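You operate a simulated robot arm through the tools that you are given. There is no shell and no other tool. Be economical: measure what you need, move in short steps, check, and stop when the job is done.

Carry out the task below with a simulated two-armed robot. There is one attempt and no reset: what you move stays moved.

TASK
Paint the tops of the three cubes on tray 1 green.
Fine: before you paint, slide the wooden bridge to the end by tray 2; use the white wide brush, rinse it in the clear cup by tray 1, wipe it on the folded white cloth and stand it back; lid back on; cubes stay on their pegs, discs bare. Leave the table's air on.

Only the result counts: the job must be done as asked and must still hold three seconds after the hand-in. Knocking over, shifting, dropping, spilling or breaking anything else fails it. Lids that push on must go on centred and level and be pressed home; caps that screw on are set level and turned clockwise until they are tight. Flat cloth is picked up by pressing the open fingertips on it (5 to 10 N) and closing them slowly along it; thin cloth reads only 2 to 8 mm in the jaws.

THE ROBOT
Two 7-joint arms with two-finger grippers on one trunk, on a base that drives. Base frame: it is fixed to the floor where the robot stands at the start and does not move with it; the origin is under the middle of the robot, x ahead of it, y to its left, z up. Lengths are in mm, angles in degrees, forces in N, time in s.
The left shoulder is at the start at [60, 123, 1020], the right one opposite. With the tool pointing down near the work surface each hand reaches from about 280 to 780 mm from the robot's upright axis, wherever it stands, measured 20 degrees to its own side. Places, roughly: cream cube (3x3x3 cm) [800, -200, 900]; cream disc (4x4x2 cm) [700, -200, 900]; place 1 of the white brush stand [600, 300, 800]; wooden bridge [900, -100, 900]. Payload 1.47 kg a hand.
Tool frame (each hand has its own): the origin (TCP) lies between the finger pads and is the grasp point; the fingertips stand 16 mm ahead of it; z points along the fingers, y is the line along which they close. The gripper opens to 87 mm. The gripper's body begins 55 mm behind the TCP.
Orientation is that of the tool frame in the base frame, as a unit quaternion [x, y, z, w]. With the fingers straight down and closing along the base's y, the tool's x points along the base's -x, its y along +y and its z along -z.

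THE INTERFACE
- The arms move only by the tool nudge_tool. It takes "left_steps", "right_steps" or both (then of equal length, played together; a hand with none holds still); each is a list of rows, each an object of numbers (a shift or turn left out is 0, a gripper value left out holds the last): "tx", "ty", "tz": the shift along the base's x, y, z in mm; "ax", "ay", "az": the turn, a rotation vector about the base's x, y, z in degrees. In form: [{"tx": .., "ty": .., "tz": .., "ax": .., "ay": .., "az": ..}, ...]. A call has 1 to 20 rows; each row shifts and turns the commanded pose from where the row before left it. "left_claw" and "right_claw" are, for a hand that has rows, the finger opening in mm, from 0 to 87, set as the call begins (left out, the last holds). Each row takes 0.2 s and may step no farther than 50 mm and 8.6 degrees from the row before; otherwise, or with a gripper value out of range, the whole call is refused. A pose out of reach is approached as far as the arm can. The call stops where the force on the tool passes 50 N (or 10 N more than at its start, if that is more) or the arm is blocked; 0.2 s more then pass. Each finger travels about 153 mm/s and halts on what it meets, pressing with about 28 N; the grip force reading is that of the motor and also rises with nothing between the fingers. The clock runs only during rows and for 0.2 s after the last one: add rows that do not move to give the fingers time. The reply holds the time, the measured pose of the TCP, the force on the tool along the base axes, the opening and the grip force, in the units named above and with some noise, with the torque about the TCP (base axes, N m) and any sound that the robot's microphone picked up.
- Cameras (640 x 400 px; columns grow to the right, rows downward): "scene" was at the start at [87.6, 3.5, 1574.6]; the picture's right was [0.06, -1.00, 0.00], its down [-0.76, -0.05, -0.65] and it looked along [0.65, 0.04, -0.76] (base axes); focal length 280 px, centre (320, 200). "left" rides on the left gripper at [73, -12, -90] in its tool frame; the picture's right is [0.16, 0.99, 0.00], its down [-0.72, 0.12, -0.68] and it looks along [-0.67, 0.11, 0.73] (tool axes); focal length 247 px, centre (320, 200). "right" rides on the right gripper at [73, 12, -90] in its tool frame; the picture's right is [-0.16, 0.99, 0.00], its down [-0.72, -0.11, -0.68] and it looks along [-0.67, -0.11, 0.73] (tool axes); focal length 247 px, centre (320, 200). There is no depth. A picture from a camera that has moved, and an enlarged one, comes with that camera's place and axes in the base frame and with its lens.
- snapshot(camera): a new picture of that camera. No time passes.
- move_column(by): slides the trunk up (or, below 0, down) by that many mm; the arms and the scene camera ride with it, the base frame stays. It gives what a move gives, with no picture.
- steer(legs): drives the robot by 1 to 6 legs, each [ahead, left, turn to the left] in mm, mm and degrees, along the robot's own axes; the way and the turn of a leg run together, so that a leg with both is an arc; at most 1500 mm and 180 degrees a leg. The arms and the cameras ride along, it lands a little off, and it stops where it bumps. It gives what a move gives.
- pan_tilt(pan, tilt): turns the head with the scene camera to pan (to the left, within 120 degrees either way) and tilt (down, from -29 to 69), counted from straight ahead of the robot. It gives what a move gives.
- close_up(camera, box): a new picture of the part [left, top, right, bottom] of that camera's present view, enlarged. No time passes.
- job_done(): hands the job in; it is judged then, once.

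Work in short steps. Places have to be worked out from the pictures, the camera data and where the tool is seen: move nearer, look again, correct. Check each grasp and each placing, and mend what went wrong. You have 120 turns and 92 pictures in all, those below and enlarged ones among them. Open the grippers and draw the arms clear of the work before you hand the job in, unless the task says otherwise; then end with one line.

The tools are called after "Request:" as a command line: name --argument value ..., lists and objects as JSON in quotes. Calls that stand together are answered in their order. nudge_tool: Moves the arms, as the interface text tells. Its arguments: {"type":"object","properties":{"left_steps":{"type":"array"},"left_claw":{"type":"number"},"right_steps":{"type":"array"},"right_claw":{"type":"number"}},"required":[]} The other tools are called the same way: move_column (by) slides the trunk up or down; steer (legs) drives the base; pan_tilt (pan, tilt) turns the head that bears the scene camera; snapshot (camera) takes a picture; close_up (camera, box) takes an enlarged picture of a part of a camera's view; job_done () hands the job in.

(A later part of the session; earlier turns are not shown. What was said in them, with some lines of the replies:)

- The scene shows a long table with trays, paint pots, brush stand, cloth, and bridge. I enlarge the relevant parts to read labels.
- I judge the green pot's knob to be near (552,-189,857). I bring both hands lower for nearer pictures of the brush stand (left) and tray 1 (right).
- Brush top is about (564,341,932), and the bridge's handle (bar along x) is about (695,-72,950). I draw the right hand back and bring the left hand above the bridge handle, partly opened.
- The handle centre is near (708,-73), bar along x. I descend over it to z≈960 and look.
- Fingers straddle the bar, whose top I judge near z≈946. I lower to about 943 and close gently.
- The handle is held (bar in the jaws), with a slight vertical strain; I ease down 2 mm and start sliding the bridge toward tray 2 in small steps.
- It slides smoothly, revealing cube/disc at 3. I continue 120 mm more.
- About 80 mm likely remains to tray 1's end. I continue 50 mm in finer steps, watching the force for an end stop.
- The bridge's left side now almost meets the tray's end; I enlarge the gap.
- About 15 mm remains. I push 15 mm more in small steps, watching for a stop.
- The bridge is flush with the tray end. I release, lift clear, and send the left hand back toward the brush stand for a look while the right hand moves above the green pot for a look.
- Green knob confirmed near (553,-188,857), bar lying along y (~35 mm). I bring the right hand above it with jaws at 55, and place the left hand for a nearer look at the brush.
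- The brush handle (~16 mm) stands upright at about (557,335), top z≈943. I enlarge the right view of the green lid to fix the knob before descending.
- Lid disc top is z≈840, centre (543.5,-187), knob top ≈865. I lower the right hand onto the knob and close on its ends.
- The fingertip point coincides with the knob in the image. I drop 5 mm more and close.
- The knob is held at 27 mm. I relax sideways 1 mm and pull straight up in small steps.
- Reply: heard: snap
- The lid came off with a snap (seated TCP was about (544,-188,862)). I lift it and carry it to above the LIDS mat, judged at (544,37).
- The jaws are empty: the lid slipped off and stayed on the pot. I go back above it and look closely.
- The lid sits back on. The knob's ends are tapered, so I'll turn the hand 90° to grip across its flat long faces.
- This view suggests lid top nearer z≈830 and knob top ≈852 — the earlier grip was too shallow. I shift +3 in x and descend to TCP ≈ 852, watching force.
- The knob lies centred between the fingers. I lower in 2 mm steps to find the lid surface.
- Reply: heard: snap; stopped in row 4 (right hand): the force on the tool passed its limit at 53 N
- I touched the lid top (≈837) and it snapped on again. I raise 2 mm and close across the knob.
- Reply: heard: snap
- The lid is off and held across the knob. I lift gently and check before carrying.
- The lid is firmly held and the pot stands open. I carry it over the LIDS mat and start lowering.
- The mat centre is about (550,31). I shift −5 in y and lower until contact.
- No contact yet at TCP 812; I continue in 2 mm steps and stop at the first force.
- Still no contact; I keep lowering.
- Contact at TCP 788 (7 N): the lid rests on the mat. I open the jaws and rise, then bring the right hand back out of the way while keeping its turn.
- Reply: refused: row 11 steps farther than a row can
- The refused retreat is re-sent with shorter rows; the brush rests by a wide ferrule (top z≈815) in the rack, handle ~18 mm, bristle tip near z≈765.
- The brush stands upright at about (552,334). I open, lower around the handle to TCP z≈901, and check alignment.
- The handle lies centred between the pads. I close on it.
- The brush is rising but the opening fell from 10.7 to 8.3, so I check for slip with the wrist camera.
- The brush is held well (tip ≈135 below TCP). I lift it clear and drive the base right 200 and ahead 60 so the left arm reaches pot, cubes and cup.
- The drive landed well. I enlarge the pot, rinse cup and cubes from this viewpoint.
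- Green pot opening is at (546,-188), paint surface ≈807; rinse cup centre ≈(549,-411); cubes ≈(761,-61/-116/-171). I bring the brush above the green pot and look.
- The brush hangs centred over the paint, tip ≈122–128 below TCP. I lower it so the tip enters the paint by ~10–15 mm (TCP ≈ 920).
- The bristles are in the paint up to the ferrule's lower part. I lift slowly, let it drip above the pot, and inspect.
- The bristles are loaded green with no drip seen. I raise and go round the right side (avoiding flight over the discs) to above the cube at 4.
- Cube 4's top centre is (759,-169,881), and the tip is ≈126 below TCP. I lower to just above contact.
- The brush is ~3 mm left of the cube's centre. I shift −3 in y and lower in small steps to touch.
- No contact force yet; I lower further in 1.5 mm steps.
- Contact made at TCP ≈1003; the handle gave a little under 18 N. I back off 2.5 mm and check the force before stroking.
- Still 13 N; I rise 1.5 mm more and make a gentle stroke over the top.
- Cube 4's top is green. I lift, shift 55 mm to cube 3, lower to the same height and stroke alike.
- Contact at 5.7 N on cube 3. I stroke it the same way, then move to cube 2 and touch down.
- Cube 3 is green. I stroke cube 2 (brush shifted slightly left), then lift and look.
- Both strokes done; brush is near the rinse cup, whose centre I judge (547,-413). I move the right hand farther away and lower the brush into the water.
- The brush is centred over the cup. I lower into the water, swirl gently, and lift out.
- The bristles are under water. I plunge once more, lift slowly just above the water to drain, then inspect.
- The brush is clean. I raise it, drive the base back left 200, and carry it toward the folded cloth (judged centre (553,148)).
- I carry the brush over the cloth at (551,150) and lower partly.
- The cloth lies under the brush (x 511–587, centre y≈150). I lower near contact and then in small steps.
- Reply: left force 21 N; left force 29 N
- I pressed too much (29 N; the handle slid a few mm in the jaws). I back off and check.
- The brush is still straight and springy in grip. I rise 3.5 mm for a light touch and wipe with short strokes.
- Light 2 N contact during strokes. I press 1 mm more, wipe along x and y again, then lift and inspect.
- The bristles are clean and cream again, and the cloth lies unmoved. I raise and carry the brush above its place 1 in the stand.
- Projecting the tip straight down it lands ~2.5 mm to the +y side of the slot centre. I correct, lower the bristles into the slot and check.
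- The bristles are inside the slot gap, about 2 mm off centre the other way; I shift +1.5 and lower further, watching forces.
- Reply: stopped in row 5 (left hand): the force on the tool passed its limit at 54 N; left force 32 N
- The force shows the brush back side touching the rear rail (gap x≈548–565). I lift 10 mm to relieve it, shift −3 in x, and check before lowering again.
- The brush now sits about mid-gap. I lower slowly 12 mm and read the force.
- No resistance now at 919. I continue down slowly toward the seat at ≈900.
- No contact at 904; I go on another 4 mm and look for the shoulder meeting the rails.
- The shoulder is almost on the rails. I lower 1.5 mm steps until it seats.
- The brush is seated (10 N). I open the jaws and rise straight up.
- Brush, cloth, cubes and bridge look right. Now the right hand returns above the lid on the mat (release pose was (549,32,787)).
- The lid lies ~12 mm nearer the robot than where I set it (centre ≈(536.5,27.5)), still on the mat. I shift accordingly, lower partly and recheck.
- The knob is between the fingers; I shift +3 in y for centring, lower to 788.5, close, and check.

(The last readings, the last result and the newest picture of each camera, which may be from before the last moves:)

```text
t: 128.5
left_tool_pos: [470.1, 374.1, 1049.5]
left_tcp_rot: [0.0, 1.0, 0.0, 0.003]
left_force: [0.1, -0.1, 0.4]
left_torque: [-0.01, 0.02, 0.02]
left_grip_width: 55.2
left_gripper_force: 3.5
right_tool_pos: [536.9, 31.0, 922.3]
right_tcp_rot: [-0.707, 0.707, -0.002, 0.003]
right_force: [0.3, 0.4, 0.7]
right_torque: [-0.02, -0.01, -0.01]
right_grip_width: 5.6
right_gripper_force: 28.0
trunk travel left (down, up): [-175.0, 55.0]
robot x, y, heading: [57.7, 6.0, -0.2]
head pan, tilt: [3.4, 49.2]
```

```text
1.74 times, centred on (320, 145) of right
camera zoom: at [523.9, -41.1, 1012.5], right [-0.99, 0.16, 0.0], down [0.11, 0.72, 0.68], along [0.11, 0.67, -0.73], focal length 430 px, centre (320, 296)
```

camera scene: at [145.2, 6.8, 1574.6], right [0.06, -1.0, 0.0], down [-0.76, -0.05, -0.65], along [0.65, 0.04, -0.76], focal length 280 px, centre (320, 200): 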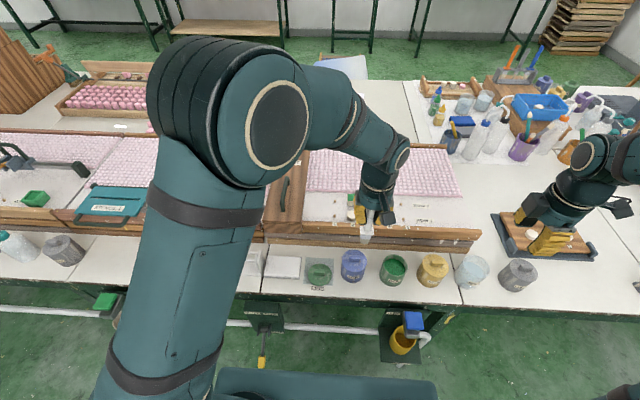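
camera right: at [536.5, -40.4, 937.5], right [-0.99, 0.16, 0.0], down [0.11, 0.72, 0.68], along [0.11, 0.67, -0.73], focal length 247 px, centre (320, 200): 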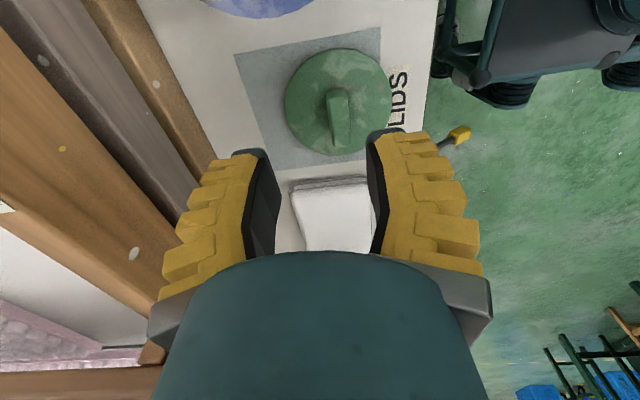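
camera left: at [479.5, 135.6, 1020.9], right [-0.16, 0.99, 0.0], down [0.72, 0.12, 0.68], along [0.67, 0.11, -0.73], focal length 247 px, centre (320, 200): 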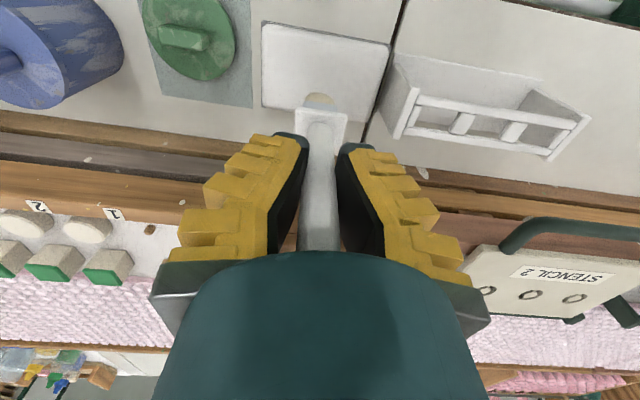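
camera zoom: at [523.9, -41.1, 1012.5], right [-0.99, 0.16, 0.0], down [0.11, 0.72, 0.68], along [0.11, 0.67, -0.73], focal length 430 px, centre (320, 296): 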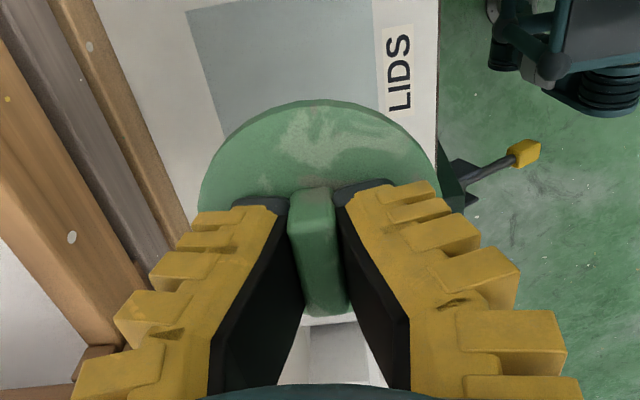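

The lid is held just as before. I carry it back over the green pot to (549,-189.5) and lower to just above the rim.

Request:
nudge_tool --right_steps '[{"tz": 10, "tx": 4}, {"tx": 8, "ty": -20}, {"ty": -30}, {"ty": -30}, {"ty": -30}, {"ty": -30}, {"ty": -30}, {"ty": -30}, {"ty": -20.5}, {}, {"tz": -20}, {"tz": -20}, {"tz": -15}, {}]'

Request:
close_up --camera "right" --box '[200, 30, 440, 260]'

```text
t: 131.5
left_tool_pos: [470.8, 374.0, 1049.9]
left_tcp_rot: [-0.001, 1.0, 0.0, 0.003]
left_force: [-0.6, -0.5, -0.4]
left_torque: [0.01, 0.0, -0.01]
left_grip_width: 55.3
left_gripper_force: 4.0
right_tool_pos: [548.1, -191.5, 877.9]
right_tcp_rot: [0.707, -0.707, 0.002, -0.002]
right_force: [-0.5, 0.4, -0.7]
right_torque: [-0.03, -0.02, 0.0]
right_grip_width: 6.1
right_gripper_force: 27.9
trunk travel left (down, up): [-175.0, 55.0]
robot x, y, heading: [56.0, 2.1, -0.1]
head pan, tilt: [3.4, 49.2]
```

```text
1.74 times, centred on (320, 145) of right
camera zoom: at [536.4, -263.1, 967.9], right [-0.99, 0.16, 0.0], down [0.11, 0.72, 0.68], along [0.11, 0.67, -0.73], focal length 430 px, centre (320, 296)
```

zoom: 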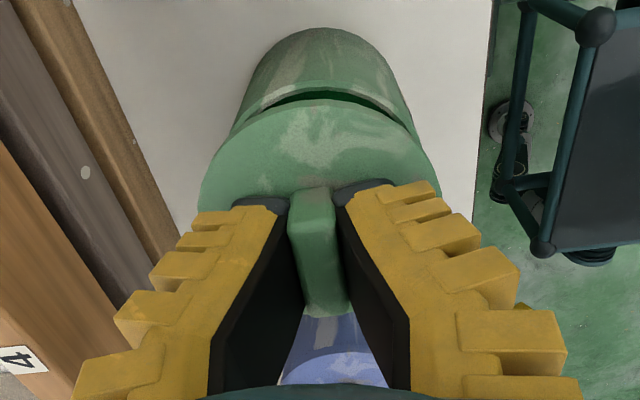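

The lid is centred over the rim in this view. I shift +1 in y and lower in small steps to first contact.

Request:
nudge_tool --right_steps '[{"ty": 1, "tz": -5}, {"tz": -5}, {"tz": -4}, {"tz": -2}, {}]'

```text
t: 132.7
left_tool_pos: [469.9, 373.7, 1050.2]
left_tcp_rot: [0.0, 1.0, 0.0, 0.003]
left_force: [-0.2, -0.6, 0.3]
left_torque: [-0.02, 0.01, 0.03]
left_grip_width: 55.3
left_gripper_force: 3.5
right_tool_pos: [550.0, -188.6, 862.9]
right_tcp_rot: [-0.707, 0.707, -0.002, 0.002]
right_force: [0.2, 0.3, -0.2]
right_torque: [0.02, 0.0, 0.0]
right_grip_width: 5.9
right_gripper_force: 27.9
trunk travel left (down, up): [-175.0, 55.0]
robot x, y, heading: [57.4, 3.6, 0.0]
head pan, tilt: [3.4, 49.2]
```

At 863 no contact, pose (550,-188.6) matches the removal pose. I keep lowering in 1.5 mm steps to press it home.

Request:
nudge_tool --right_steps '[{"tz": -1.5}, {"tz": -1.5}, {"tz": -1.5}, {}]'

```text
t: 133.7
left_tool_pos: [470.5, 372.7, 1049.8]
left_tcp_rot: [0.0, 1.0, 0.001, 0.004]
left_force: [0.1, 0.4, -0.2]
left_torque: [-0.04, 0.03, 0.0]
left_grip_width: 55.3
left_gripper_force: 3.0
right_tool_pos: [548.2, -187.7, 857.7]
right_tcp_rot: [0.707, -0.707, 0.001, -0.002]
right_force: [0.2, -0.4, -0.8]
right_torque: [-0.01, 0.0, 0.0]
right_grip_width: 6.0
right_gripper_force: 28.1
trunk travel left (down, up): [-175.0, 55.0]
robot x, y, heading: [57.2, 1.2, -0.1]
head pan, tilt: [3.4, 49.2]
```

Still free at 858; I continue pressing down and listen for the snap.

Request:
nudge_tool --right_steps '[{"tz": -1.5}, {"tz": -1.5}, {"tz": -1.5}, {}]'

```text
t: 134.7
left_tool_pos: [468.7, 373.4, 1051.2]
left_tcp_rot: [0.001, 1.0, 0.001, 0.004]
left_force: [1.3, 0.1, -0.4]
left_torque: [0.01, 0.02, 0.01]
left_grip_width: 55.0
left_gripper_force: 3.3
right_tool_pos: [548.3, -188.7, 854.3]
right_tcp_rot: [-0.707, 0.708, -0.002, 0.002]
right_force: [-3.2, -6.3, 15.6]
right_torque: [-0.05, 0.02, -0.01]
right_grip_width: 11.6
right_gripper_force: 28.1
trunk travel left (down, up): [-175.0, 55.0]
robot x, y, heading: [56.3, 1.9, -0.3]
head pan, tilt: [3.4, 49.2]
heard: snap
```

A snap was heard. I open the jaws and press the lid top with both fingertips to make sure it's fully home.

Request:
nudge_tool --right_steps '[{}, {}, {}]' --right_claw 40

Request:
nudge_tool --right_steps '[{"tz": -1}, {"tz": -1}, {"tz": -1}, {}]'

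Request:
close_up --camera "right" --box '[200, 30, 440, 260]'

```text
t: 135.5
left_tool_pos: [468.7, 374.8, 1050.8]
left_tcp_rot: [-0.001, 1.0, -0.001, 0.003]
left_force: [-0.6, 0.5, 0.6]
left_torque: [0.02, 0.0, -0.03]
left_grip_width: 55.2
left_gripper_force: 3.6
right_tool_pos: [549.6, -187.9, 856.2]
right_tcp_rot: [0.707, -0.707, 0.004, -0.003]
right_force: [-3.1, 0.9, 32.8]
right_torque: [0.01, 0.24, 0.04]
right_grip_width: 37.7
right_gripper_force: 17.2
trunk travel left (down, up): [-175.0, 55.0]
robot x, y, heading: [57.2, 3.8, 0.1]
head pan, tilt: [3.4, 49.2]
```

```text
t: 136.2
left_tool_pos: [468.6, 373.7, 1051.4]
left_tcp_rot: [-0.001, 1.0, 0.0, 0.004]
left_force: [-0.6, -0.5, 0.2]
left_torque: [0.03, 0.02, -0.02]
left_grip_width: 55.2
left_gripper_force: 3.7
right_tool_pos: [549.2, -187.1, 853.8]
right_tcp_rot: [-0.707, 0.707, -0.003, 0.003]
right_force: [-9.7, 2.3, 21.9]
right_torque: [0.01, 0.17, -0.01]
right_grip_width: 13.5
right_gripper_force: 28.1
trunk travel left (down, up): [-175.0, 55.0]
robot x, y, heading: [54.9, 3.7, 0.3]
head pan, tilt: [3.4, 49.2]
stopped in row 3 (right hand): the force on the tool passed its limit at 58 N (the readings are from after the stop); the commanded pose is now the measured one
```

```text
1.74 times, centred on (320, 145) of right
camera zoom: at [536.5, -260.2, 943.3], right [-0.99, 0.16, -0.01], down [0.11, 0.72, 0.68], along [0.11, 0.67, -0.73], focal length 430 px, centre (320, 296)
```

zoom: 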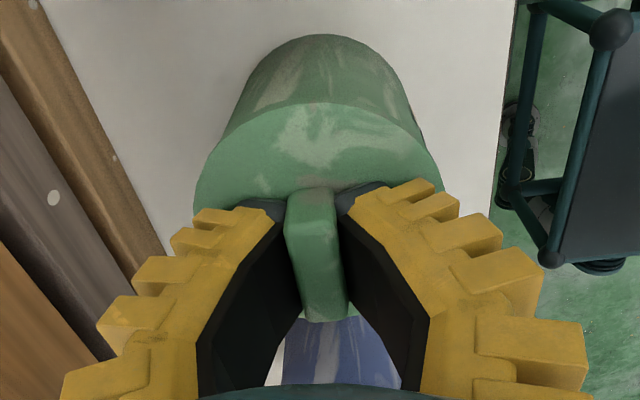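

The lid looks flush with no gap. I open while raising slightly, then lift the hand straight away.

Request:
nudge_tool --right_steps '[{"tz": 2}, {}, {}, {}]' --right_claw 45

```text
t: 137.2
left_tool_pos: [468.7, 374.1, 1050.7]
left_tcp_rot: [0.001, 1.0, 0.0, 0.004]
left_force: [0.1, 0.8, 0.4]
left_torque: [0.01, 0.01, 0.01]
left_grip_width: 55.5
left_gripper_force: 4.3
right_tool_pos: [550.8, -188.0, 855.2]
right_tcp_rot: [-0.707, 0.707, -0.003, 0.003]
right_force: [-1.2, -1.2, 22.7]
right_torque: [0.04, 0.23, -0.06]
right_grip_width: 42.1
right_gripper_force: 18.3
trunk travel left (down, up): [-175.0, 55.0]
robot x, y, heading: [58.8, 3.3, -0.2]
head pan, tilt: [3.4, 49.2]
```

The opened fingertips still press the lid 23 N downwards, which helps seat it. I rise clear gradually and retract, then check in the scene view.

Request:
nudge_tool --right_steps '[{"tz": 2}, {"tz": 3}, {"tz": 5}, {"tz": 15}, {"tz": 25}, {"tz": 40}, {"tz": 45}, {"tz": 45}, {"tx": -40, "ty": -20}, {"tx": -40, "ty": -25}, {"tx": -30, "ty": -35}, {}]'

Request:
close_up --camera "scene" --box '[340, 210, 460, 300]'

```text
t: 139.8
left_tool_pos: [469.5, 374.9, 1049.5]
left_tcp_rot: [0.0, 1.0, 0.0, 0.004]
left_force: [-0.3, 0.7, -0.5]
left_torque: [-0.01, 0.04, 0.03]
left_grip_width: 55.6
left_gripper_force: 3.7
right_tool_pos: [441.3, -268.9, 1034.9]
right_tcp_rot: [0.707, -0.707, 0.003, -0.002]
right_force: [-0.5, -0.1, 0.2]
right_torque: [-0.02, 0.03, 0.0]
right_grip_width: 50.6
right_gripper_force: 4.5
trunk travel left (down, up): [-175.0, 55.0]
robot x, y, heading: [61.5, 5.2, 0.1]
head pan, tilt: [3.4, 49.2]
```

```text
4.44 times, centred on (400, 255) of scene
camera zoom: at [145.9, 7.2, 1574.5], right [0.06, -1.0, 0.0], down [-0.76, -0.05, -0.65], along [0.65, 0.04, -0.76], focal length 1244 px, centre (-36, -44)
```

zoom: 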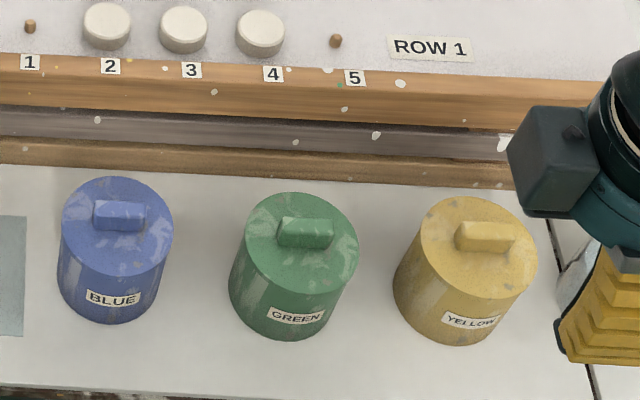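

The lid sits level and centred after a snap and a 58 N press. One last full look before handing in.

Request:
snapshot --camera "scene"

```text
2 pictures are left
camera scene: at [145.9, 7.2, 1574.5], right [0.06, -1.0, 0.0], down [-0.76, -0.05, -0.65], along [0.65, 0.04, -0.76], focal length 280 px, centre (320, 200)
```

scene: 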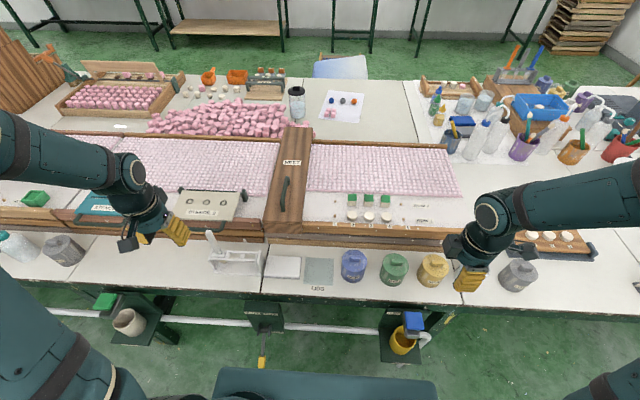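

All is in order. I raise both hands further clear with jaws open, then hand in.

Request:
nudge_tool --left_steps '[{"tz": 30, "tx": -20}, {"tz": 30, "tx": -20}, {"tz": 30}, {}]' --right_steps '[{"tz": 40}, {"tz": 40}, {"tz": 30}, {}]' --left_claw 80 --right_claw 80

Request:
job_done

```text
t: 140.8
left_tool_pos: [431.3, 372.2, 1136.7]
left_tcp_rot: [0.0, 1.0, 0.0, 0.003]
left_force: [-0.3, -0.3, -0.1]
left_torque: [0.04, 0.01, 0.02]
left_grip_width: 81.8
left_gripper_force: 0.8
right_tool_pos: [441.0, -267.0, 1143.8]
right_tcp_rot: [0.707, -0.707, 0.002, -0.002]
right_force: [0.8, -0.1, 0.6]
right_torque: [-0.01, -0.01, 0.01]
right_grip_width: 82.0
right_gripper_force: 0.7
trunk travel left (down, up): [-175.0, 55.0]
robot x, y, heading: [58.2, 0.8, 0.1]
head pan, tilt: [3.4, 49.2]
```

```text
The job is handed in.
```

I've handed the job in: the three cube tops on tray 1 are green and still on their pegs, the discs are bare, the bridge is at the tray 2 end, the brush is rinsed, wiped and back in its stand, the green lid is pressed home, and I didn't touch the table's air.
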